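You operate a simulated robot arm through the tools that you are given. There is no shell and no other tool.

You are at the controls of a simulated two-armed robot. One attempt, no reset.

## Task
Push the wooden door shut. Fetch the white switch module and set it on the top of the teal cabinet. Open the red cupboard door, fetch the grey fan base and set it on the shelf of the red cupboard and shut the door again. Put the white parts box from the long counter top on top of the bulb sleeve there. Turn the black fan's knob to 3. Take the small teal bag on the long counter top and put it away on the upper shelf of the low rack. Open the yellow drawer, put the blue cup inside, then shut the drawer. Any order will do. Set down upright: white switch module, white parts box, blue cup.

It is judged by the outcome, as a careful person would: the job done as asked, and still so three seconds after it is handed in. It fails if anything else is knocked over, pushed out of place, dropped, spilled or broken.

## Robot
Two 7-joint arms with two-finger parallel grippers on one trunk, on a base that moves. Base frame: it is fixed to the floor where the robot stands at the start and does not move with it; the origin is under the middle of the robot, x ahead of it, y to its left, z up. Readings come in mm, rad, newtons and seconds.
The left shoulder is at the start at [60, 143, 876], the right one opposite. With the tool pointing down near the work surface each hand reaches from about 320 to 740 mm from the robot's upright axis, wherever it stands, measured 20 degrees to its own side. Places, roughly: black fan's knob [-1000, 5100, 400]; blue cup (7x7x8 cm) [-1500, 5600, 900]; bulb sleeve [-1500, 4750, 750]; grey fan base (15x15x9 cm) [-3000, 3400, 300]; long drawer4 [-1500, 6500, 700]; red cupboard door [-2000, 4700, 400]; shelf of the red cupboard [-1700, 4700, 400]; small teal bag (13x10x9 cm) [-1500, 5400, 800]; top of the teal cabinet [-3600, 700, 600]; upper shelf of the low rack [2400, -1300, 300]; white parts box [-1500, 4500, 750]; white switch module (3x5x4 cm) [-3000, 2500, 800]; wooden door [-3400, 1300, 800]; yellow drawer [-1600, 6500, 700]. Payload 1.57 kg a hand.
The TCP of each hand is the grasp point between the finger pads, 30 mm short of the fingertips. In the tool frame z runs along the fingers and y along their closing line. Largest opening 110 mm; finger width 24, thickness 12; the body of the gripper, 48 by 112 mm, starts 78 mm behind the TCP.
Orientation is told as [roll, pitch, yaw] about the base's x, y, z axes, in that order, counted from this pose: with the fingers straight down and closing along the base's y, the tool's x points along the base's -x, its y along +y and its z along -z.

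## Interface
- The arms move only by the tool step_arm. It takes "left_plan", "right_plan" or both (then of equal length, played together; a hand with none holds still); each is a list of rows, each a list of 7 numbers: the closure in counts, from 0 (fully open) to 255 (shut), then the shift along the tool's x, y, z in m, then the turn, a rotation vector about the tool's x, y, z in rad. In form: [[fingers, x, y, z, ax, ay, az], ...]. A call has 1 to 20 rows; each row is the pose to reach, as a shift and turn from the pose commanded when the call began, along the tool's axes at that moment. Rows are played at 5 a second. More than 50 mm and 0.15 rad between two rows, or a gripper value outside its range, and nothing of the call is played. A pose out of reach is approached as far as the arm can. The call stops where the force on the tool passes 40 N (or 10 N more than at its start, if that is more) or the arm is blocked; 0.2 s more then pass. The fingers move at their own pace (about 45 mm/s each) and stop on an object; they squeeze with about 40 N. The grip force told is the motor's: it shows also when the fingers shut on nothing. Time passes only in rows, and 0.2 s behind the last, so rows that repeat a pose let the fingers close. It gives the time, the measured TCP pose, the force on the tool (base axes), the opening and the grip force at its end, in the units of the frame above (readings bear some noise), with the torque about the TCP (base axes, N m) and any sound that the robot's microphone picked up, and new pictures: "show" is both (left out), scene, wrist or none (wrist: the cameras of the hands that moved).
- Cameras (640 x 400 px; columns grow to the right, rows downward): "scene" is now at [38.3, -0.8, 1495.9]; the picture's right is [0.11, -0.99, 0.00], its down [-0.65, -0.07, -0.76] and it looks along [0.75, 0.08, -0.65] (base axes); focal length 286 px, centre (320, 200). "left" rides on the left gripper at [70, -16, -141] in its tool frame; the picture's right is [0.23, 0.97, 0.00], its down [-0.85, 0.20, -0.48] and it looks along [-0.47, 0.11, 0.88] (tool axes); focal length 222 px, centre (320, 200). "right" rides on the right gripper at [70, 16, -141] in its tool frame; the picture's right is [-0.23, 0.97, 0.00], its down [-0.86, -0.20, -0.48] and it looks along [-0.47, -0.11, 0.88] (tool axes); focal length 222 px, centre (320, 200). There is no depth. A picture from a camera that has moved, and an enlarged one, comes with that camera's place and axes in the base frame and with its lens. The place of the scene camera against the robot may be out by one fixed shift of up to 25 mm in any direction.
- lift_body(by): slides the trunk up (or, below 0, down) by that many mm; the arms and the scene camera ride with it, the base frame stays. It gives what a move gives, with no picture.
- roll_base(legs): drives the robot by 1 to 6 legs, each [ahead, left, turn to the left] in mm, mm and rad, along the robot's own axes; the way and the turn of a leg run together, so that a leg with both is an arc; at most 1500 mm and 3.142 rad a leg. The arms and the cameras ride along, it lands a little off, and it stops where it bumps. It gives what a move gives, and a new picture of the scene camera.
- pan_tilt(pan, tilt): turns the head with the scene camera to pan (to the left, within 1.501 rad either way) and tilt (down, from -0.506 to 1.204), counted from straight ahead of the robot. It gives what a move gives, and a new picture of the scene camera.
- inspect(camera, box): a new picture of the part [left, top, right, bottom] of that camera's present view, enlarged. No time passes.
- close_job(): hands the job in; it is judged then, once.

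Nothing tells you exact positions but the pictures and the camera data. Unless the task says otherwise, let go and move clear before handing in.

The tools are called as name(argument=value, ...) on one line, values as JSON. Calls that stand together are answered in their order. step_arm: Moves the arms, as the interface text tells. Its arguments: {"type":"object","properties":{"left_plan":{"type":"array"},"right_plan":{"type":"array"},"show":{"type":"string","enum":["both","scene","wrist","none"]}},"required":[]} The other tools are called the same way: lift_body (by) moves the trunk up or down; roll_base (legs) drives the base; pan_tilt (pan, tilt) turns the head that bears the scene camera; inspect (camera, box) takes an enlarged picture of a part of a camera's view; close_job () hands the job in.

At the start:

```text
t: 0.0
left_ee_pos: [558.6, 249.0, 986.0]
left_ee_rot: [-0.001, -0.002, -0.001]
left_force: [0.4, -1.2, -0.1]
left_moment: [0.0, 0.01, -0.01]
left_grip_width: 109.8
left_grasp_force: 0.1
right_ee_pos: [594.6, -192.8, 929.6]
right_ee_rot: [0.0, 0.0, -0.001]
right_force: [-0.2, 0.3, -0.1]
right_moment: [-0.03, 0.01, 0.0]
right_grip_width: 110.1
right_grasp_force: 0.1
trunk travel left (down, up): [-475.0, 115.0]
robot x, y, heading: [-3.8, -1.9, -0.004]
head pan, tilt (commanded): [0.108, 0.714]
```

scene: 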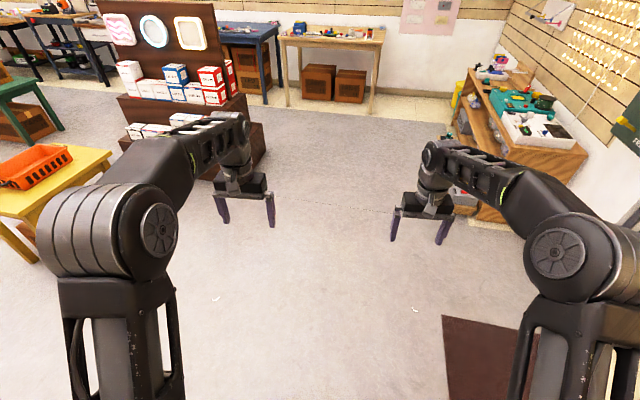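
right: 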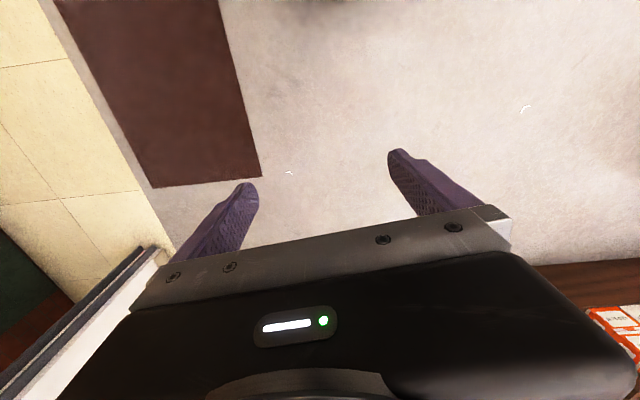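
left: 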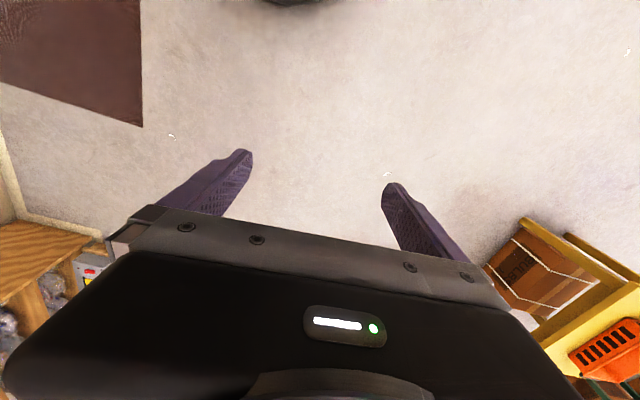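

I see a workshop with tables, shelves and a display rack ahead. The work lies behind and to my left, so I will look around with the head before I drive.

pan_tilt(pan=1.5, tilt=0.3)

pan_tilt(pan=-1.5, tilt=0.4)

pan_tilt(pan=-0.6, tilt=0.4)

pan_tilt(pan=0.5, tilt=0.2)

```text
t: 1.5
left_ee_pos: [557.9, 248.2, 986.6]
left_ee_rot: [0.001, 0.0, -0.001]
left_force: [-0.4, 0.6, -0.4]
left_moment: [-0.01, -0.01, -0.03]
left_grip_width: 110.1
left_grasp_force: 0.1
right_ee_pos: [595.3, -191.7, 929.5]
right_ee_rot: [-0.001, 0.0, 0.0]
right_force: [0.1, -0.5, -0.7]
right_moment: [-0.04, 0.01, 0.0]
right_grip_width: 109.8
right_grasp_force: 0.0
trunk travel left (down, up): [-475.0, 115.0]
robot x, y, heading: [3.6, -0.7, 0.003]
head pan, tilt (commanded): [1.499, 0.3]
camera scene: at [-38.8, 83.2, 1533.2], right [1.0, -0.07, 0.0], down [-0.02, -0.3, -0.96], along [0.07, 0.95, -0.3], focal length 286 px, centre (320, 200)
```

scene: 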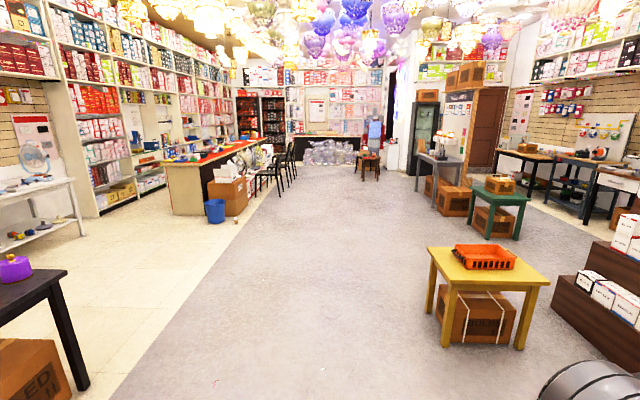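

```text
t: 4.1
left_ee_pos: [559.0, 248.1, 985.8]
left_ee_rot: [0.001, 0.001, 0.001]
left_force: [-0.3, -0.3, 0.1]
left_moment: [0.0, -0.04, -0.01]
left_grip_width: 109.9
left_grasp_force: 0.0
right_ee_pos: [595.8, -191.7, 929.7]
right_ee_rot: [-0.002, 0.0, -0.001]
right_force: [0.2, 0.3, -0.9]
right_moment: [0.02, 0.0, 0.01]
right_grip_width: 110.0
right_grasp_force: 0.0
trunk travel left (down, up): [-475.0, 115.0]
robot x, y, heading: [3.4, 1.7, 0.001]
head pan, tilt (commanded): [-1.499, 0.4]
camera scene: at [-38.9, -102.3, 1523.9], right [-1.0, -0.07, 0.0], down [-0.03, 0.39, -0.92], along [0.07, -0.92, -0.39], focal length 286 px, centre (320, 200)
```

scene: 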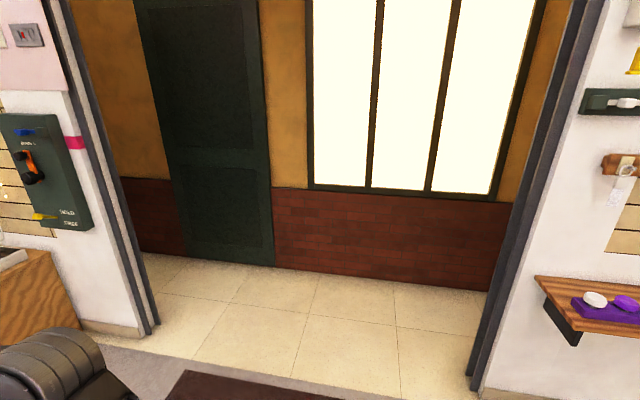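

```text
t: 5.3
left_ee_pos: [558.1, 248.7, 985.1]
left_ee_rot: [0.002, -0.001, -0.001]
left_force: [-0.3, -0.5, 0.3]
left_moment: [-0.02, 0.0, 0.03]
left_grip_width: 109.9
left_grasp_force: 0.0
right_ee_pos: [595.9, -191.9, 929.2]
right_ee_rot: [-0.001, -0.001, 0.0]
right_force: [0.4, 0.2, 0.6]
right_moment: [0.01, 0.02, 0.03]
right_grip_width: 109.7
right_grasp_force: 0.1
trunk travel left (down, up): [-475.0, 115.0]
robot x, y, heading: [-3.2, -0.5, 0.001]
head pan, tilt (commanded): [-0.6, 0.4]
camera scene: at [30.8, -62.3, 1523.9], right [-0.57, -0.82, 0.0], down [-0.32, 0.22, -0.92], along [0.76, -0.52, -0.39], focal length 286 px, centre (320, 200)
```

scene: 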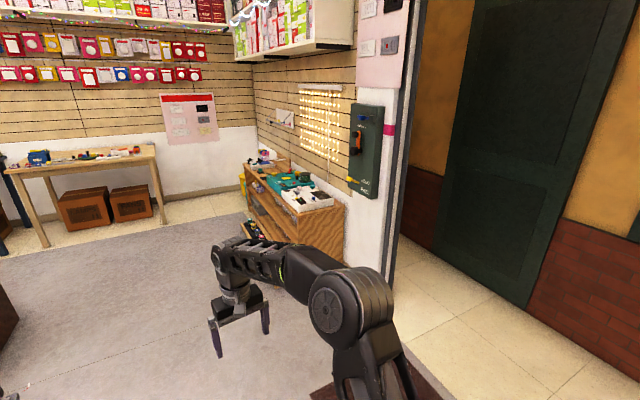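

```text
t: 6.7
left_ee_pos: [558.1, 248.2, 985.3]
left_ee_rot: [0.0, 0.0, -0.001]
left_force: [0.6, 0.8, -0.9]
left_moment: [0.01, 0.02, 0.0]
left_grip_width: 109.8
left_grasp_force: 0.1
right_ee_pos: [595.7, -192.4, 928.4]
right_ee_rot: [0.0, 0.0, -0.002]
right_force: [0.5, 0.4, 0.5]
right_moment: [0.01, -0.02, 0.03]
right_grip_width: 110.0
right_grasp_force: 0.1
trunk travel left (down, up): [-475.0, 115.0]
robot x, y, heading: [-1.4, 1.2, -0.004]
head pan, tilt (commanded): [0.499, 0.201]
camera scene: at [36.3, 34.6, 1542.4], right [0.48, -0.88, 0.0], down [-0.18, -0.1, -0.98], along [0.86, 0.47, -0.2], focal length 286 px, centre (320, 200)
```

scene: 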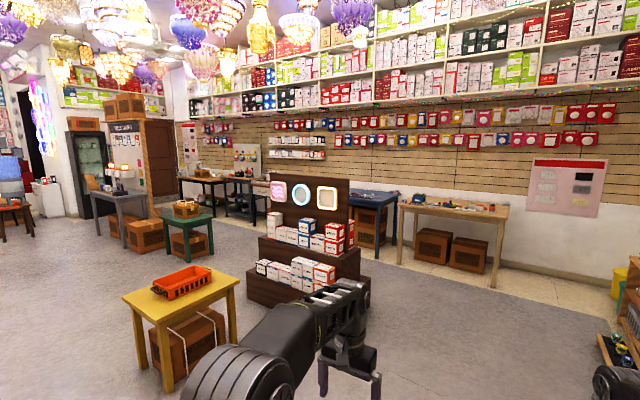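

The low rack is ahead on my right, and the long counter is far off to the left. I turn to face +y to look over the working area.

roll_base(legs=[[0, 0, 1.571]])

pan_tilt(pan=1.2, tilt=0.25)

pan_tilt(pan=0.5, tilt=0.25)

```text
t: 10.9
left_ee_pos: [-252.3, 556.5, 986.0]
left_ee_rot: [0.0, 0.001, 1.579]
left_force: [0.3, -0.2, -0.7]
left_moment: [0.0, 0.04, 0.0]
left_grip_width: 109.8
left_grasp_force: 0.1
right_ee_pos: [188.3, 595.4, 929.2]
right_ee_rot: [0.0, -0.001, 1.579]
right_force: [-0.5, -0.1, 0.4]
right_moment: [-0.01, 0.02, -0.04]
right_grip_width: 109.8
right_grasp_force: 0.1
trunk travel left (down, up): [-475.0, 115.0]
robot x, y, heading: [0.2, -0.4, 1.582]
head pan, tilt (commanded): [0.499, 0.201]
camera scene: at [-60.9, 41.8, 1542.5], right [0.87, 0.48, 0.0], down [0.1, -0.17, -0.98], along [-0.47, 0.86, -0.2], focal length 286 px, centre (320, 200)
```

scene: 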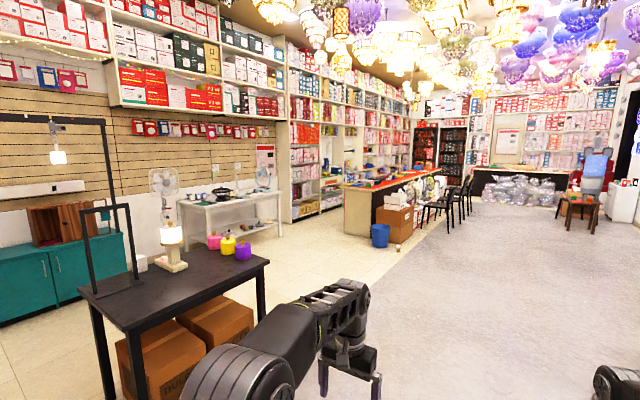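

```text
t: 12.0
left_ee_pos: [-251.5, 557.5, 986.3]
left_ee_rot: [0.0, 0.001, 1.577]
left_force: [-1.0, 0.3, 0.0]
left_moment: [-0.01, -0.03, 0.02]
left_grip_width: 109.9
left_grasp_force: 0.0
right_ee_pos: [187.5, 596.4, 929.1]
right_ee_rot: [0.0, -0.001, 1.578]
right_force: [0.0, 0.9, 0.1]
right_moment: [0.03, -0.03, -0.01]
right_grip_width: 110.1
right_grasp_force: 0.0
trunk travel left (down, up): [-475.0, 115.0]
robot x, y, heading: [-2.0, -3.7, 1.577]
head pan, tilt (commanded): [1.201, 0.25]
camera scene: at [-102.9, -6.5, 1537.9], right [0.36, 0.93, 0.0], down [0.23, -0.09, -0.97], along [-0.91, 0.34, -0.25], focal length 286 px, centre (320, 200)
```

scene: 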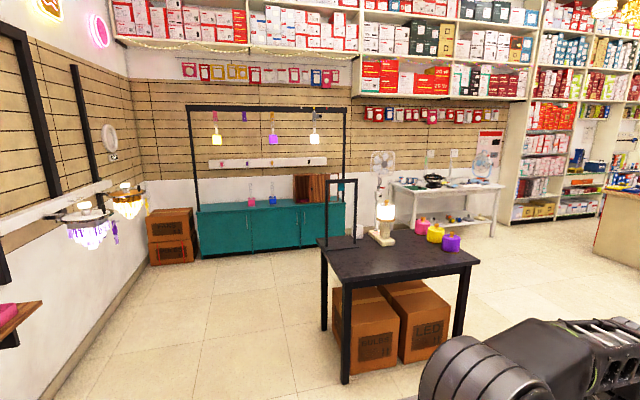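

```text
t: 13.0
left_ee_pos: [-252.3, 555.9, 985.8]
left_ee_rot: [-0.001, -0.001, 1.578]
left_force: [0.2, 0.1, 0.0]
left_moment: [-0.01, 0.01, 0.03]
left_grip_width: 110.0
left_grasp_force: 0.1
right_ee_pos: [187.7, 596.2, 928.8]
right_ee_rot: [-0.002, 0.001, 1.578]
right_force: [0.3, 1.1, -0.4]
right_moment: [-0.01, -0.04, -0.03]
right_grip_width: 109.8
right_grasp_force: 0.1
trunk travel left (down, up): [-475.0, 115.0]
robot x, y, heading: [1.6, -5.0, 1.57]
head pan, tilt (commanded): [0.499, 0.25]
camera scene: at [-60.9, 41.9, 1537.9], right [0.87, 0.49, 0.0], down [0.12, -0.22, -0.97], along [-0.47, 0.85, -0.25], focal length 286 px, centre (320, 200)
```

scene: 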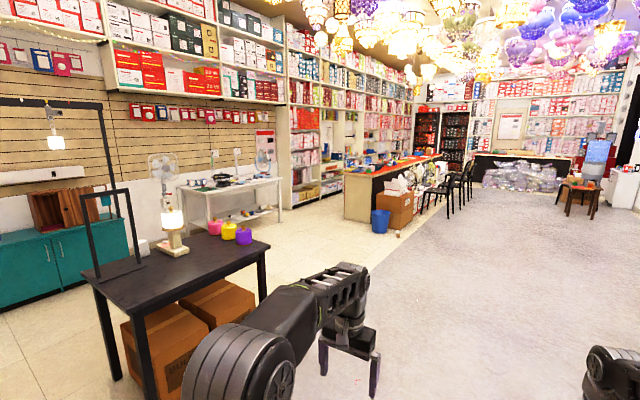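

The wooden box with an open door sits on the teal cabinet, the white bench stands beyond it, and the long counter is further on. I enlarge those parts.

inspect(camera="scene", box=[0, 140, 300, 320])

inspect(camera="scene", box=[300, 120, 500, 250])

inspect(camera="scene", box=[140, 130, 320, 250])

```text
2.13 times, centred on (150, 230) of scene
camera zoom: at [-60.9, 41.9, 1537.9], right [0.87, 0.49, 0.0], down [0.12, -0.22, -0.97], along [-0.47, 0.85, -0.25], focal length 610 px, centre (683, 136)
```

zoom: 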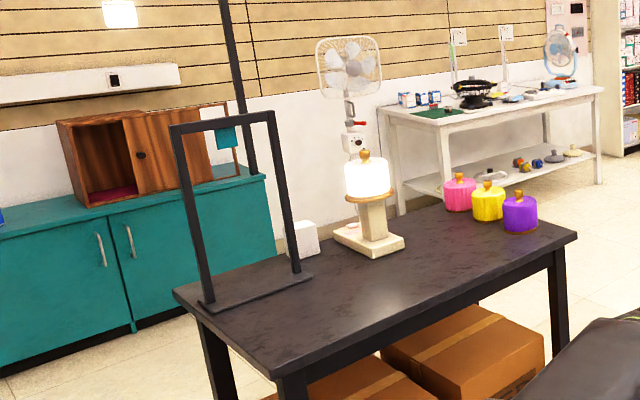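

```text
3.08 times, centred on (400, 185) of scene
camera zoom: at [-60.9, 41.9, 1537.9], right [0.87, 0.49, 0.0], down [0.12, -0.22, -0.97], along [-0.47, 0.85, -0.25], focal length 880 px, centre (74, 246)
```

zoom: 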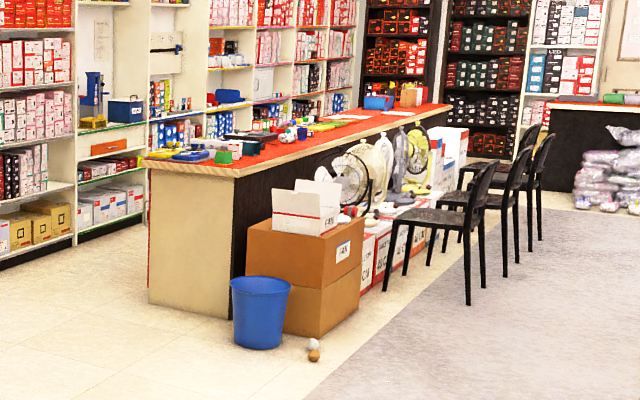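

```text
3.33 times, centred on (230, 190) of scene
camera zoom: at [-60.9, 41.9, 1537.9], right [0.87, 0.49, 0.0], down [0.12, -0.22, -0.97], along [-0.47, 0.85, -0.25], focal length 954 px, centre (620, 233)
```

zoom: 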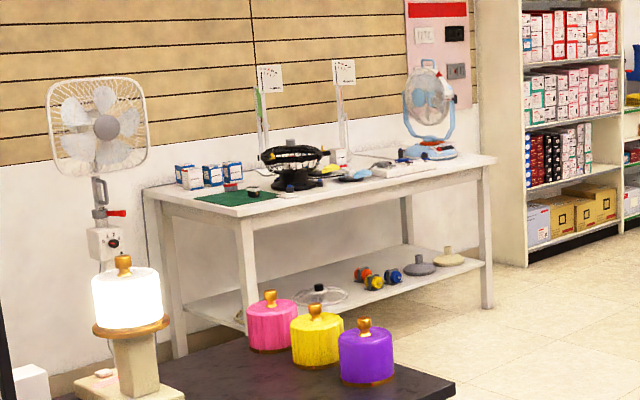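

The table with the lamps spans roughly x -1830..-1240, y 550..1420. The teal cabinet front is near x=-3590 and the white bench is at about (-3000, 2200..3700). I drive along y≈0 towards -x, then look again.

roll_base(legs=[[0, 0, 1.571], [1250, 0, 0], [1250, 0, 0]])

pan_tilt(pan=-0.3, tilt=0.4)

pan_tilt(pan=-1.2, tilt=0.4)

```text
t: 29.1
left_ee_pos: [-3069.4, -217.5, 985.8]
left_ee_rot: [0.001, 0.001, 3.134]
left_force: [-1.1, 0.5, 0.5]
left_moment: [0.02, -0.01, -0.01]
left_grip_width: 110.3
left_grasp_force: 0.2
right_ee_pos: [-3102.8, 222.9, 928.5]
right_ee_rot: [0.0, 0.001, 3.134]
right_force: [0.2, -0.2, -0.1]
right_moment: [0.02, -0.01, 0.03]
right_grip_width: 109.9
right_grasp_force: 0.0
trunk travel left (down, up): [-475.0, 115.0]
robot x, y, heading: [-2507.0, 26.8, 3.141]
head pan, tilt (commanded): [0.499, 0.25]
camera scene: at [-2577.6, -28.0, 1537.9], right [-0.47, 0.88, 0.0], down [0.22, 0.12, -0.97], along [-0.85, -0.46, -0.25], focal length 286 px, centre (320, 200)
```

scene: 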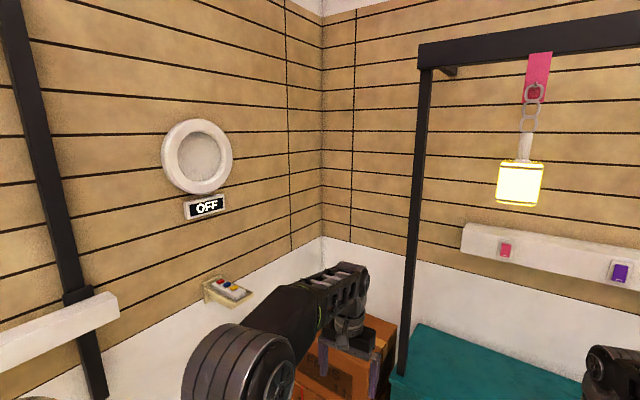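

```text
t: 30.2
left_ee_pos: [-3068.8, -218.4, 984.2]
left_ee_rot: [-0.002, -0.001, 3.136]
left_force: [0.5, -0.3, 0.1]
left_moment: [0.03, -0.01, 0.01]
left_grip_width: 110.1
left_grasp_force: 0.0
right_ee_pos: [-3103.8, 223.1, 929.9]
right_ee_rot: [0.0, 0.0, 3.134]
right_force: [0.0, -0.3, -0.2]
right_moment: [0.07, -0.04, 0.02]
right_grip_width: 109.8
right_grasp_force: 0.1
trunk travel left (down, up): [-475.0, 115.0]
robot x, y, heading: [-2510.1, 27.7, 3.131]
head pan, tilt (commanded): [-0.3, 0.4]
camera scene: at [-2583.3, 44.0, 1523.9], right [0.3, 0.95, 0.0], down [0.37, -0.12, -0.92], along [-0.88, 0.28, -0.39], focal length 286 px, centre (320, 200)
```

scene: 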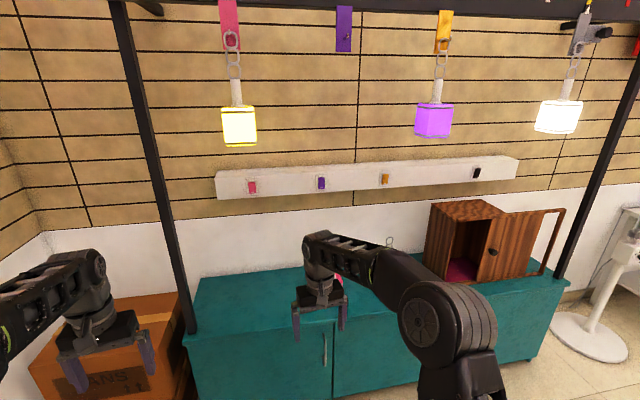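

```text
t: 31.4
left_ee_pos: [-3068.8, -217.7, 985.9]
left_ee_rot: [-0.001, 0.001, 3.134]
left_force: [-0.3, 0.3, -0.5]
left_moment: [0.02, -0.02, -0.02]
left_grip_width: 110.2
left_grasp_force: 0.0
right_ee_pos: [-3102.4, 222.8, 929.5]
right_ee_rot: [-0.001, 0.0, 3.134]
right_force: [-0.8, -0.8, -0.3]
right_moment: [0.01, 0.03, -0.01]
right_grip_width: 109.9
right_grasp_force: 0.1
trunk travel left (down, up): [-475.0, 115.0]
robot x, y, heading: [-2506.9, 25.1, 3.133]
head pan, tilt (commanded): [-1.201, 0.4]
camera scene: at [-2527.9, 102.7, 1523.9], right [0.93, 0.36, 0.0], down [0.14, -0.36, -0.92], along [-0.33, 0.86, -0.39], focal length 286 px, centre (320, 200)
```

scene: 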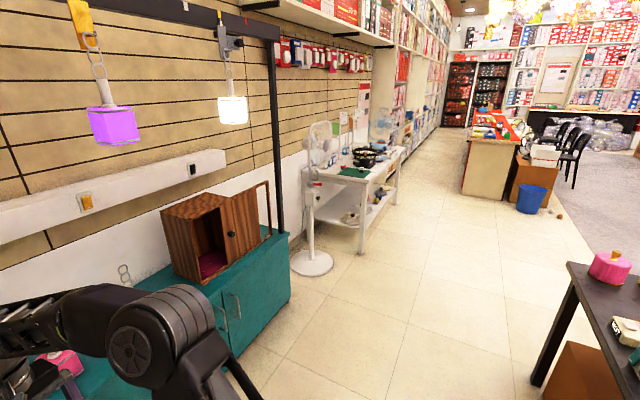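

I now see the teal cabinet with posts and hanging lamps over its front, and the small wooden cupboard with its door swung open. I enlarge it to find the hinge and the knob.

inspect(camera="scene", box=[100, 150, 340, 300])

inspect(camera="scene", box=[290, 100, 450, 280])

pan_tilt(pan=-0.6, tilt=0.4)

inspect(camera="scene", box=[200, 150, 500, 320])

```text
2.67 times, centred on (220, 225) of scene
camera zoom: at [-2527.9, 102.7, 1523.9], right [0.93, 0.36, 0.0], down [0.14, -0.36, -0.92], along [-0.33, 0.86, -0.39], focal length 763 px, centre (587, 133)
```

zoom: 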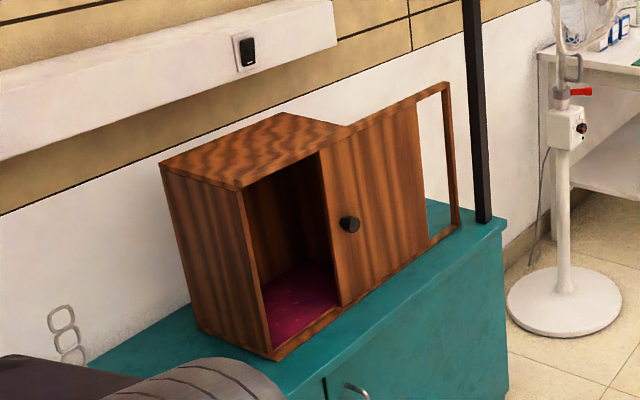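

```text
2.22 times, centred on (370, 190) of scene
camera zoom: at [-2527.9, 102.7, 1523.9], right [0.93, 0.36, 0.0], down [0.14, -0.36, -0.92], along [-0.33, 0.86, -0.39], focal length 636 px, centre (209, 222)
```

zoom: 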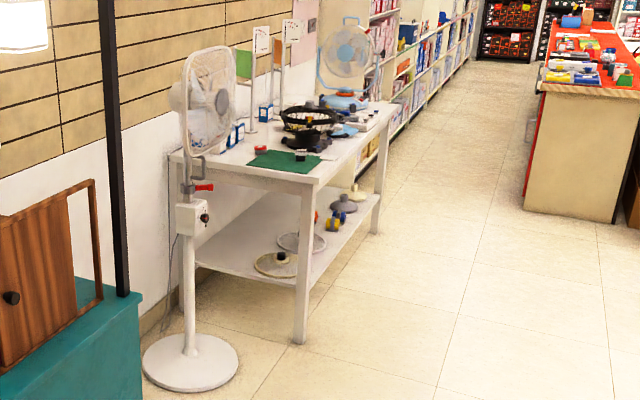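

```text
t: 32.4
left_ee_pos: [-3068.1, -218.0, 986.1]
left_ee_rot: [0.0, -0.001, 3.136]
left_force: [0.5, 0.1, -0.4]
left_moment: [0.0, 0.01, 0.04]
left_grip_width: 110.2
left_grasp_force: 0.0
right_ee_pos: [-3103.8, 222.9, 929.3]
right_ee_rot: [0.001, 0.001, 3.134]
right_force: [0.0, -0.5, 0.7]
right_moment: [-0.02, 0.0, 0.03]
right_grip_width: 109.8
right_grasp_force: 0.0
trunk travel left (down, up): [-475.0, 115.0]
robot x, y, heading: [-2505.3, 26.0, 3.14]
head pan, tilt (commanded): [-0.6, 0.4]
camera scene: at [-2571.0, 69.0, 1523.9], right [0.57, 0.82, 0.0], down [0.32, -0.22, -0.92], along [-0.76, 0.53, -0.39], focal length 286 px, centre (320, 200)
```

scene: 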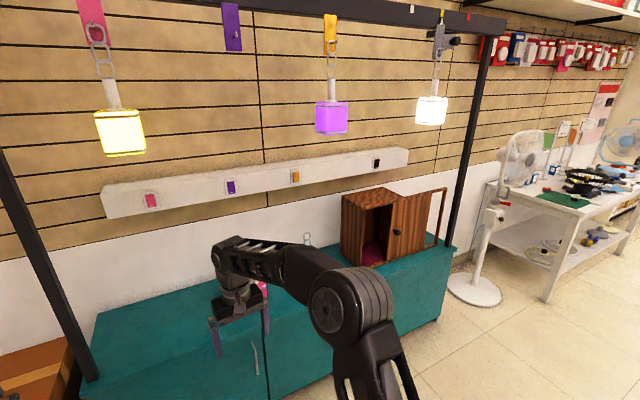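

```text
2.13 times, centred on (350, 235) of scene
camera zoom: at [-2571.0, 69.0, 1523.9], right [0.57, 0.82, 0.0], down [0.32, -0.22, -0.92], along [-0.76, 0.53, -0.39], focal length 610 px, centre (256, 125)
```

zoom: 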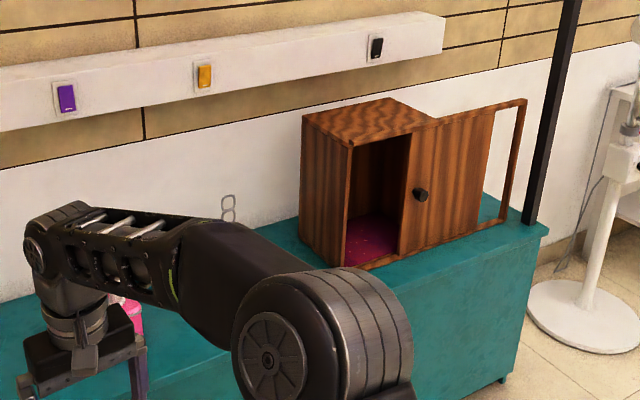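

The door is a sliding one: it runs along y on a rail, with a black knob at about (-3430, 1160, 775), and it has to go towards -y. I shift sideways for a straight view first.

roll_base(legs=[[0, -850, 0]])

pan_tilt(pan=-0.3, tilt=0.6)

inspect(camera="scene", box=[260, 80, 560, 280])

```text
t: 36.9
left_ee_pos: [-3061.5, 633.1, 985.5]
left_ee_rot: [0.0, -0.001, 3.13]
left_force: [0.5, -0.2, 0.8]
left_moment: [-0.03, -0.01, 0.01]
left_grip_width: 110.0
left_grasp_force: 0.1
right_ee_pos: [-3093.5, 1074.3, 930.0]
right_ee_rot: [0.001, 0.0, 3.131]
right_force: [0.6, 0.6, 0.9]
right_moment: [0.02, 0.02, -0.03]
right_grip_width: 110.0
right_grasp_force: 0.0
trunk travel left (down, up): [-475.0, 115.0]
robot x, y, heading: [-2502.7, 875.4, 3.135]
head pan, tilt (commanded): [-0.6, 0.4]
camera scene: at [-2562.9, 918.6, 1523.9], right [0.57, 0.82, 0.0], down [0.32, -0.22, -0.92], along [-0.75, 0.53, -0.39], focal length 286 px, centre (320, 200)
```

scene: 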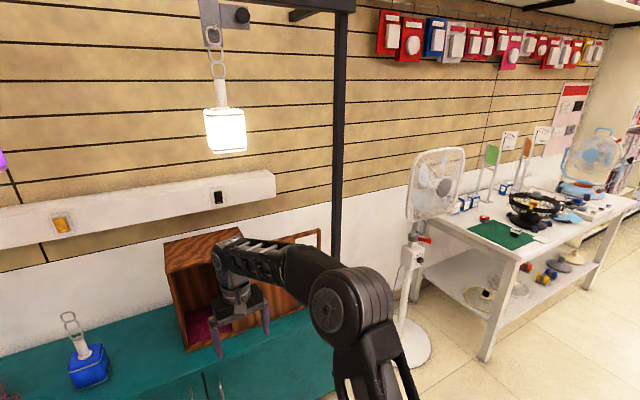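

```text
t: 37.7
left_ee_pos: [-3063.1, 633.7, 985.4]
left_ee_rot: [0.0, 0.0, 3.129]
left_force: [-0.8, -0.1, 0.4]
left_moment: [-0.01, 0.0, -0.01]
left_grip_width: 110.0
left_grasp_force: 0.1
right_ee_pos: [-3094.7, 1075.4, 929.5]
right_ee_rot: [0.0, -0.001, 3.131]
right_force: [0.3, 0.3, 0.3]
right_moment: [0.03, -0.01, -0.02]
right_grip_width: 110.1
right_grasp_force: 0.0
trunk travel left (down, up): [-475.0, 115.0]
robot x, y, heading: [-2502.0, 874.0, 3.131]
head pan, tilt (commanded): [-0.3, 0.6]
camera scene: at [-2571.2, 892.2, 1505.7], right [0.31, 0.95, 0.0], down [0.54, -0.17, -0.83], along [-0.79, 0.25, -0.56], focal length 286 px, centre (320, 200)
```

scene: 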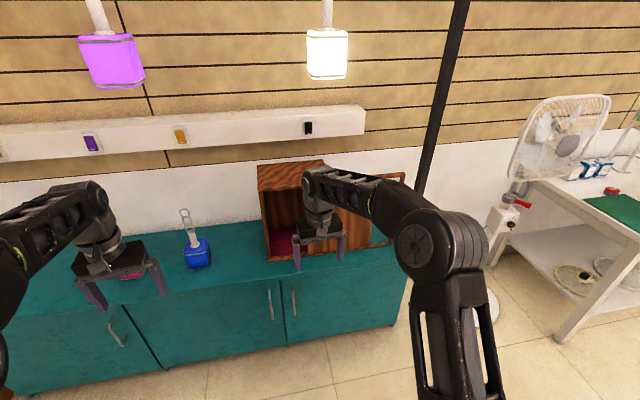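

```text
2.00 times, centred on (410, 180) of scene
camera zoom: at [-2571.2, 892.2, 1505.7], right [0.31, 0.95, 0.0], down [0.54, -0.17, -0.83], along [-0.79, 0.25, -0.56], focal length 572 px, centre (140, 240)
```

zoom: 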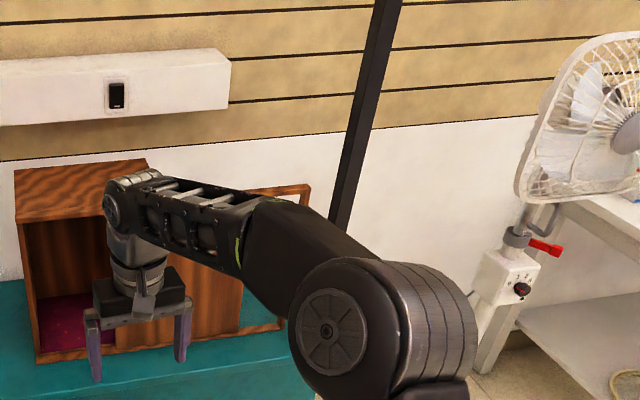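

The arm hides the door, so I look through the right wrist camera.

inspect(camera="right", box=[0, 0, 640, 400])

inspect(camera="left", box=[0, 0, 640, 400])

```text
1.00 times, centred on (320, 200) of right (not enlarged: the box is as wide or as high as the picture)
camera zoom: at [-3025.3, 1057.6, 1071.6], right [-0.24, -0.97, 0.0], down [-0.85, 0.21, 0.48], along [-0.46, 0.11, -0.88], focal length 222 px, centre (320, 200)
```

zoom: 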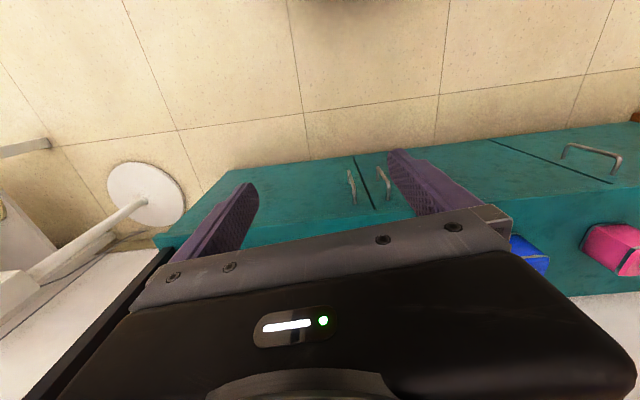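

```text
1.00 times, centred on (320, 200) of left (not enlarged: the box is as wide or as high as the picture)
camera zoom: at [-2993.2, 647.4, 1126.8], right [0.22, -0.98, 0.0], down [-0.86, -0.19, 0.48], along [-0.47, -0.1, -0.88], focal length 222 px, centre (320, 200)
```

zoom: 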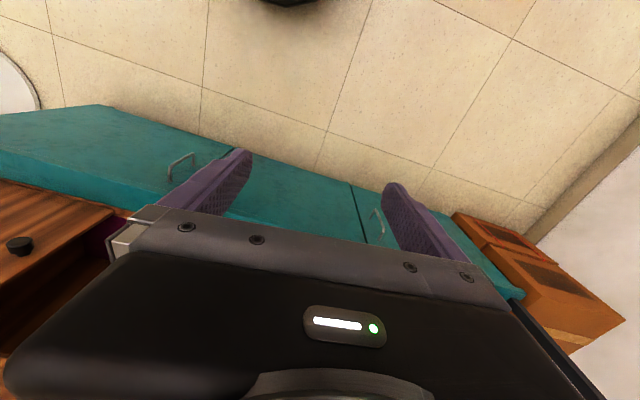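

The knob shows in the left wrist picture, but the two rays are nearly parallel. I move so the door sits between the arms and look straight at it.

roll_base(legs=[[0, -330, 0]])

pan_tilt(pan=0.0, tilt=0.6)

inspect(camera="scene", box=[220, 110, 440, 250])

inspect(camera="left", box=[0, 0, 640, 400])

```text
t: 39.9
left_ee_pos: [-3058.6, 964.8, 985.8]
left_ee_rot: [-0.001, 0.0, 3.128]
left_force: [0.4, 0.5, -0.1]
left_moment: [-0.01, -0.01, 0.01]
left_grip_width: 109.8
left_grasp_force: 0.0
right_ee_pos: [-3090.2, 1405.4, 930.2]
right_ee_rot: [0.003, 0.0, 3.131]
right_force: [-0.8, -0.4, -0.6]
right_moment: [0.01, -0.03, 0.04]
right_grip_width: 109.9
right_grasp_force: 0.1
trunk travel left (down, up): [-475.0, 115.0]
robot x, y, heading: [-2499.2, 1203.0, 3.128]
head pan, tilt (commanded): [-0.3, 0.6]
camera scene: at [-2567.3, 1222.6, 1505.7], right [0.31, 0.95, 0.0], down [0.54, -0.17, -0.82], along [-0.79, 0.25, -0.57], focal length 286 px, centre (320, 200)
```

scene: 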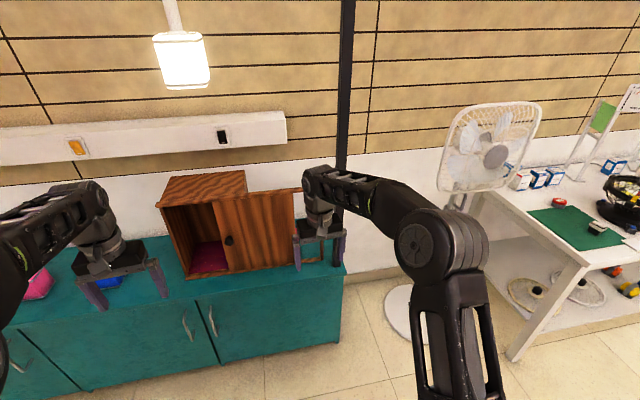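

```text
t: 40.7
left_ee_pos: [-3058.8, 962.9, 985.2]
left_ee_rot: [0.0, 0.0, 3.129]
left_force: [0.4, -0.6, 0.3]
left_moment: [0.0, -0.02, 0.02]
left_grip_width: 110.2
left_grasp_force: 0.1
right_ee_pos: [-3090.1, 1405.2, 929.3]
right_ee_rot: [0.0, -0.001, 3.13]
right_force: [0.4, -0.5, 0.1]
right_moment: [0.0, 0.02, 0.03]
right_grip_width: 110.2
right_grasp_force: 0.1
trunk travel left (down, up): [-475.0, 115.0]
robot x, y, heading: [-2495.3, 1205.6, 3.131]
head pan, tilt (commanded): [0.0, 0.6]
camera scene: at [-2571.6, 1195.8, 1505.7], right [0.01, 1.0, 0.0], down [0.56, -0.01, -0.82], along [-0.82, 0.01, -0.57], focal length 286 px, centre (320, 200)
```

scene: 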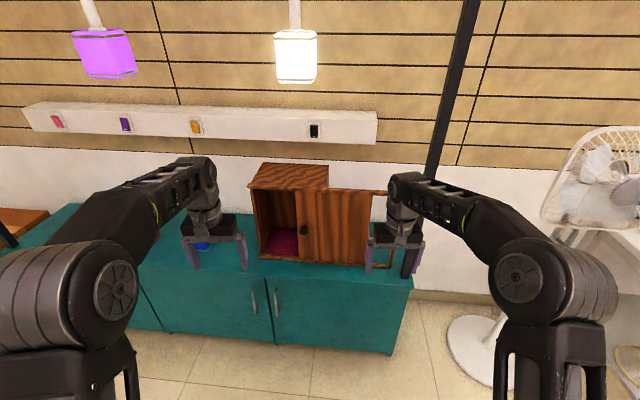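

```text
2.86 times, centred on (330, 180) of scene
camera zoom: at [-2571.6, 1195.8, 1505.7], right [0.01, 1.0, 0.0], down [0.56, -0.01, -0.82], along [-0.82, 0.01, -0.57], focal length 817 px, centre (291, 257)
```

zoom: 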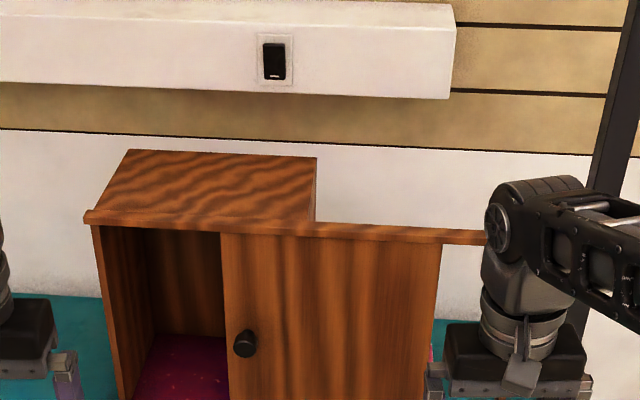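

```text
1.00 times, centred on (320, 200) of left (not enlarged: the box is as wide or as high as the picture)
camera zoom: at [-2989.6, 977.6, 1126.8], right [0.21, -0.98, 0.0], down [-0.86, -0.19, 0.48], along [-0.47, -0.1, -0.88], focal length 222 px, centre (320, 200)
```

zoom: 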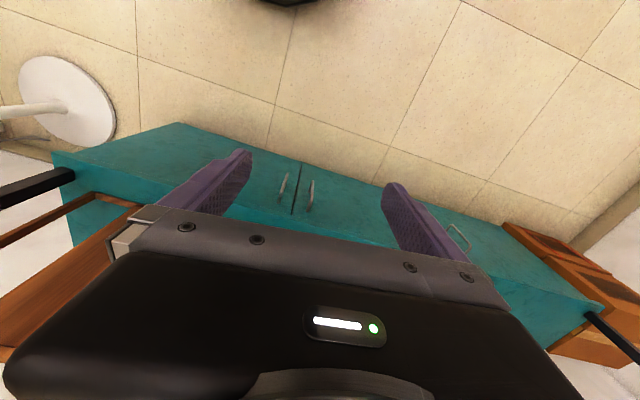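

The knob triangulates to about (-3417, 1144, 780). I zoom on the hands in the scene picture to calibrate the camera's shift against the known TCP positions.

inspect(camera="scene", box=[170, 200, 270, 290])

inspect(camera="scene", box=[350, 200, 450, 290])

inspect(camera="scene", box=[240, 160, 400, 280])

```text
4.44 times, centred on (220, 245) of scene
camera zoom: at [-2571.6, 1195.8, 1505.7], right [0.01, 1.0, 0.0], down [0.56, -0.01, -0.82], along [-0.82, 0.01, -0.57], focal length 1271 px, centre (764, 0)
```

zoom: 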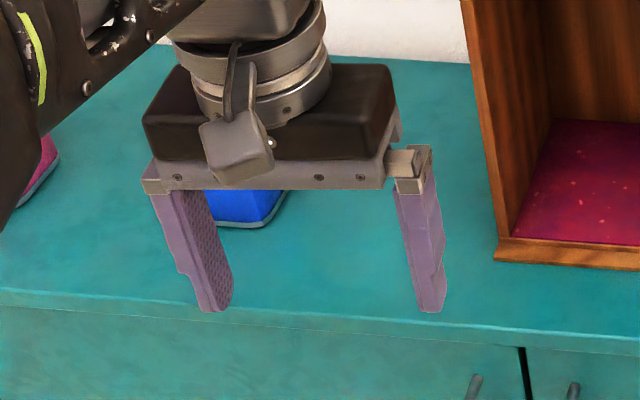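

```text
4.44 times, centred on (400, 245) of scene
camera zoom: at [-2571.6, 1195.8, 1505.7], right [0.01, 1.0, 0.0], down [0.56, -0.01, -0.82], along [-0.82, 0.01, -0.57], focal length 1271 px, centre (-36, 0)
```

zoom: 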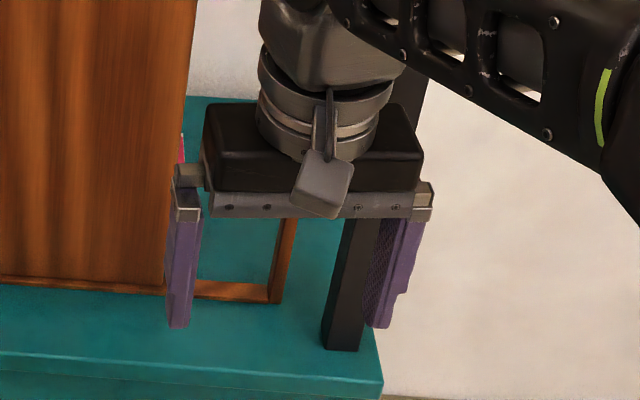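

```text
3.33 times, centred on (320, 220) of scene
camera zoom: at [-2571.6, 1195.8, 1505.7], right [0.01, 1.0, 0.0], down [0.56, -0.01, -0.82], along [-0.82, 0.01, -0.57], focal length 954 px, centre (320, 133)
```

zoom: 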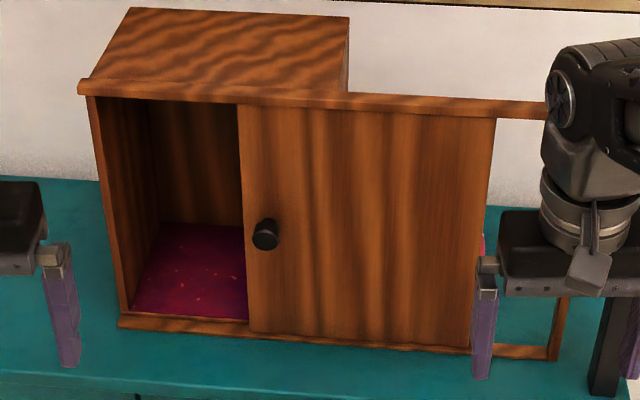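

The camera shift is roughly 10 mm to the right and 14 mm down in picture terms, so the knob is near (-3409, 1156, 772). I pull the right hand back, tilt the left hand forward, and drive 250 mm closer.

step_arm(left_plan=[[0, 0, 0, 0, 0, -0.145, 0], [0, 0, 0, 0, 0, -0.29, 0], [0, 0, 0, 0, 0, -0.435, 0], [0, 0, 0, 0, 0, -0.58, 0], [0, 0, 0, 0, 0, -0.725, 0], [0, 0, 0, 0, 0, -0.87, 0], [0, 0, 0, 0, 0, -1.015, 0], [0, 0, 0, 0, 0, -1.16, 0], [0, 0, 0, 0, 0, -1.3, 0]], right_plan=[[0, 0.02, 0, 0, 0, 0, 0], [0, 0.04, 0, 0, 0, 0, 0], [0, 0.06, 0, 0, 0, 0, 0], [0, 0.08, 0, 0, 0, 0, 0], [0, 0.1, 0, 0, 0, 0, 0], [0, 0.12, 0, 0, 0, 0, 0], [0, 0.14, 0, 0, 0, 0, 0], [0, 0.16, 0, 0, 0, 0, 0], [0, 0.18, 0, 0, 0, 0, 0]], show="scene")

roll_base(legs=[[250, 0, 0]])

```text
t: 42.7
left_ee_pos: [-3059.6, 937.6, 1025.5]
left_ee_rot: [0.017, -1.312, 3.137]
left_force: [-0.2, 0.5, -0.9]
left_moment: [-0.03, -0.01, 0.04]
left_grip_width: 110.0
left_grasp_force: 0.1
left hand out of reach, approached as far as the arm can: row 8, 9
right_ee_pos: [-2909.2, 1398.5, 930.3]
right_ee_rot: [-0.002, 0.0, 3.131]
right_force: [0.2, -1.2, -0.6]
right_moment: [0.07, -0.02, 0.02]
right_grip_width: 110.3
right_grasp_force: 0.1
trunk travel left (down, up): [-475.0, 115.0]
robot x, y, heading: [-2495.9, 1205.4, 3.129]
head pan, tilt (commanded): [0.0, 0.6]
camera scene: at [-2571.6, 1191.3, 1505.8], right [0.01, 1.0, 0.0], down [0.57, 0.0, -0.82], along [-0.82, 0.01, -0.57], focal length 286 px, centre (320, 200)
```

scene: 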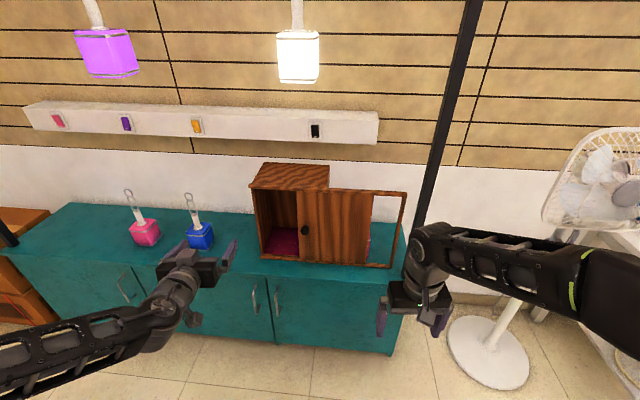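

```text
t: 44.5
left_ee_pos: [-3312.4, 944.4, 1024.6]
left_ee_rot: [0.021, -1.308, 3.135]
left_force: [-0.3, -0.1, -0.4]
left_moment: [0.04, 0.0, -0.03]
left_grip_width: 110.1
left_grasp_force: 0.1
right_ee_pos: [-3163.3, 1404.7, 929.1]
right_ee_rot: [-0.001, 0.002, 3.133]
right_force: [-1.0, 0.4, -0.5]
right_moment: [0.01, -0.03, 0.01]
right_grip_width: 109.9
right_grasp_force: 0.0
trunk travel left (down, up): [-475.0, 115.0]
robot x, y, heading: [-2750.4, 1204.8, 3.132]
head pan, tilt (commanded): [0.0, 0.6]
camera scene: at [-2825.4, 1198.5, 1505.6], right [0.01, 1.0, 0.0], down [0.57, -0.01, -0.82], along [-0.82, 0.01, -0.57], focal length 286 px, centre (320, 200)
```

scene: 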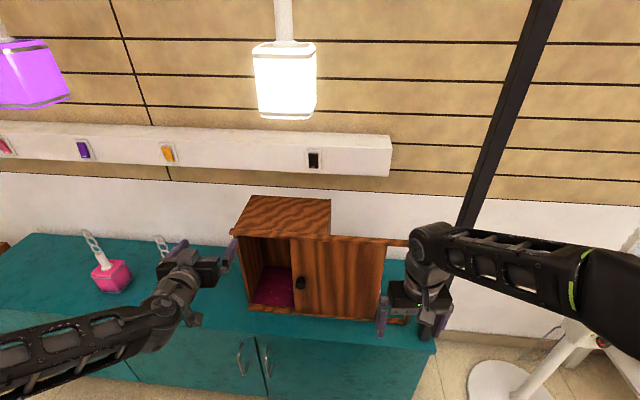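

I zoom on the knob and the left hand from here.

inspect(camera="scene", box=[150, 190, 430, 340])

inspect(camera="left", box=[0, 0, 640, 400])

```text
2.29 times, centred on (290, 265) of scene
camera zoom: at [-2825.4, 1198.5, 1505.6], right [0.01, 1.0, 0.0], down [0.57, -0.01, -0.82], along [-0.82, 0.01, -0.57], focal length 654 px, centre (389, 51)
```

zoom: 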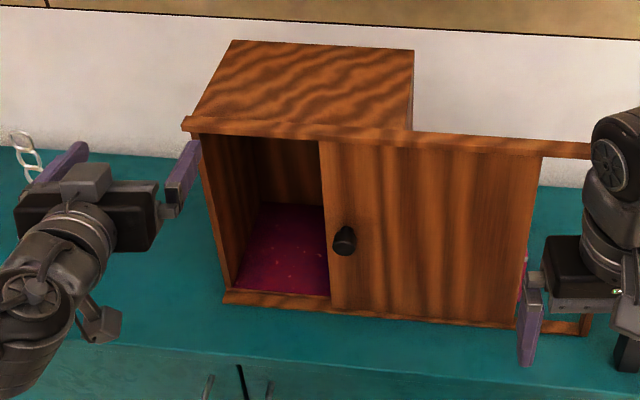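

```text
1.00 times, centred on (320, 200) of left (not enlarged: the box is as wide or as high as the picture)
camera zoom: at [-3159.1, 960.8, 993.9], right [0.07, -0.97, -0.21], down [0.24, -0.19, 0.95], along [-0.97, -0.12, 0.22], focal length 222 px, centre (320, 200)
```

zoom: 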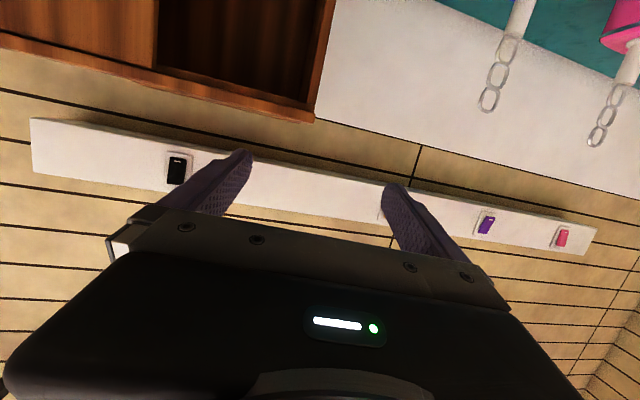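

The knob is at about (-3417, 1153, 766). I bring the left hand, fingers open and level, in front of it and stop short.

step_arm(left_plan=[[0, 0.034, -0.032, 0.0125, 0, 0, 0], [0, 0.0685, -0.063, 0.025, 0, 0, 0], [0, 0.103, -0.095, 0.037, 0, 0, 0], [0, 0.137, -0.127, 0.05, 0, 0, 0], [0, 0.171, -0.158, 0.062, 0, 0, 0], [0, 0.2055, -0.19, 0.0747, 0, 0, 0], [0, 0.2055, -0.19, 0.0747, 0, 0, 0]])

```text
t: 46.1
left_ee_pos: [-3314.9, 1086.3, 936.0]
left_ee_rot: [0.025, -1.304, 3.131]
left_force: [0.6, 0.4, 0.1]
left_moment: [-0.01, 0.02, 0.01]
left_grip_width: 110.0
left_grasp_force: 0.0
left hand out of reach, approached as far as the arm can: row 2, 3, 4, 5, 6, 7
right_ee_pos: [-3162.8, 1405.6, 929.7]
right_ee_rot: [0.002, 0.002, 3.132]
right_force: [0.8, -0.1, 0.4]
right_moment: [-0.01, -0.01, -0.02]
right_grip_width: 109.9
right_grasp_force: 0.0
trunk travel left (down, up): [-475.0, 115.0]
robot x, y, heading: [-2751.6, 1208.3, 3.131]
head pan, tilt (commanded): [0.0, 0.6]
camera scene: at [-2824.7, 1199.7, 1505.6], right [0.01, 1.0, 0.0], down [0.57, -0.01, -0.82], along [-0.82, 0.01, -0.57], focal length 286 px, centre (320, 200)
camera left: at [-3162.1, 1104.2, 905.8], right [0.07, -0.97, -0.21], down [0.24, -0.19, 0.95], along [-0.97, -0.12, 0.22], focal length 222 px, centre (320, 200)
```

scene: 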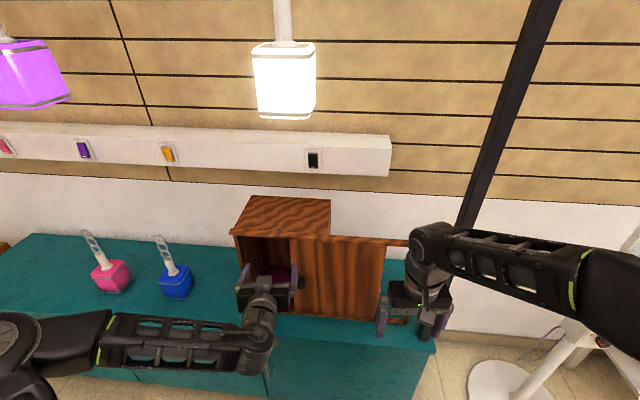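
left: 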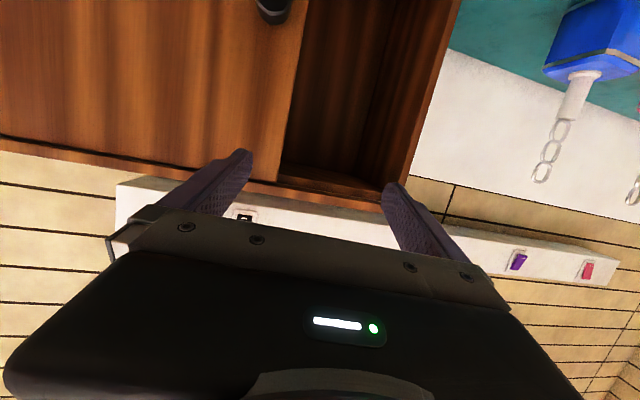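

The arm cannot point level that low, so I lower the trunk by 160 mm, which brings the hand down with it.

lift_body(by=-160)

step_arm(left_plan=[[0, 0, 0, 0, 0, 0, 0], [0, 0, 0, 0, 0, 0, 0]])

```text
t: 48.0
left_ee_pos: [-3315.0, 1086.2, 776.3]
left_ee_rot: [0.021, -1.303, 3.135]
left_force: [0.3, -0.3, 0.3]
left_moment: [-0.03, -0.01, 0.01]
left_grip_width: 110.0
left_grasp_force: 0.2
right_ee_pos: [-3162.5, 1404.5, 769.8]
right_ee_rot: [0.001, 0.0, 3.131]
right_force: [-0.5, 0.0, 0.3]
right_moment: [-0.01, 0.0, -0.02]
right_grip_width: 110.0
right_grasp_force: 0.0
trunk travel left (down, up): [-315.0, 275.0]
robot x, y, heading: [-2750.7, 1206.0, 3.13]
head pan, tilt (commanded): [0.0, 0.6]
```

```text
t: 48.6
left_ee_pos: [-3314.9, 1085.7, 776.3]
left_ee_rot: [0.021, -1.303, 3.137]
left_force: [0.1, 0.2, 0.5]
left_moment: [0.01, 0.0, -0.01]
left_grip_width: 110.0
left_grasp_force: 0.2
right_ee_pos: [-3162.9, 1404.3, 768.8]
right_ee_rot: [0.0, -0.001, 3.131]
right_force: [0.1, 0.7, 0.0]
right_moment: [-0.02, -0.01, -0.01]
right_grip_width: 109.9
right_grasp_force: 0.1
trunk travel left (down, up): [-315.0, 275.0]
robot x, y, heading: [-2750.0, 1209.2, 3.138]
head pan, tilt (commanded): [0.0, 0.6]
camera scene: at [-2824.2, 1198.5, 1345.7], right [0.01, 1.0, 0.0], down [0.56, -0.01, -0.83], along [-0.82, 0.01, -0.56], focal length 286 px, centre (320, 200)
camera left: at [-3161.8, 1103.5, 745.9], right [0.07, -0.97, -0.21], down [0.24, -0.19, 0.95], along [-0.97, -0.12, 0.22], focal length 222 px, centre (320, 200)
```

scene: 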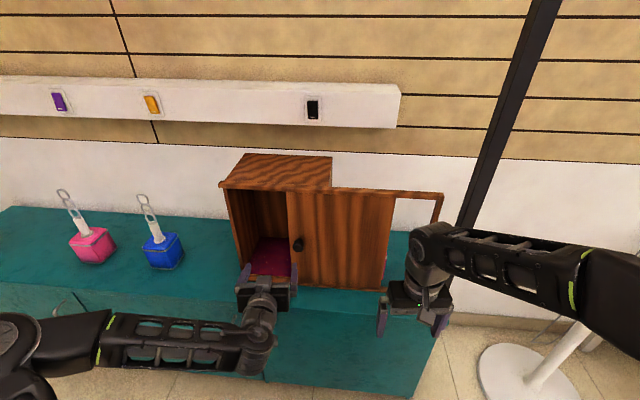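
left: 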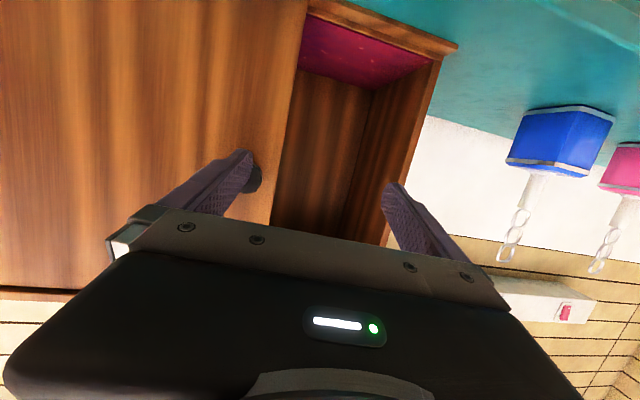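

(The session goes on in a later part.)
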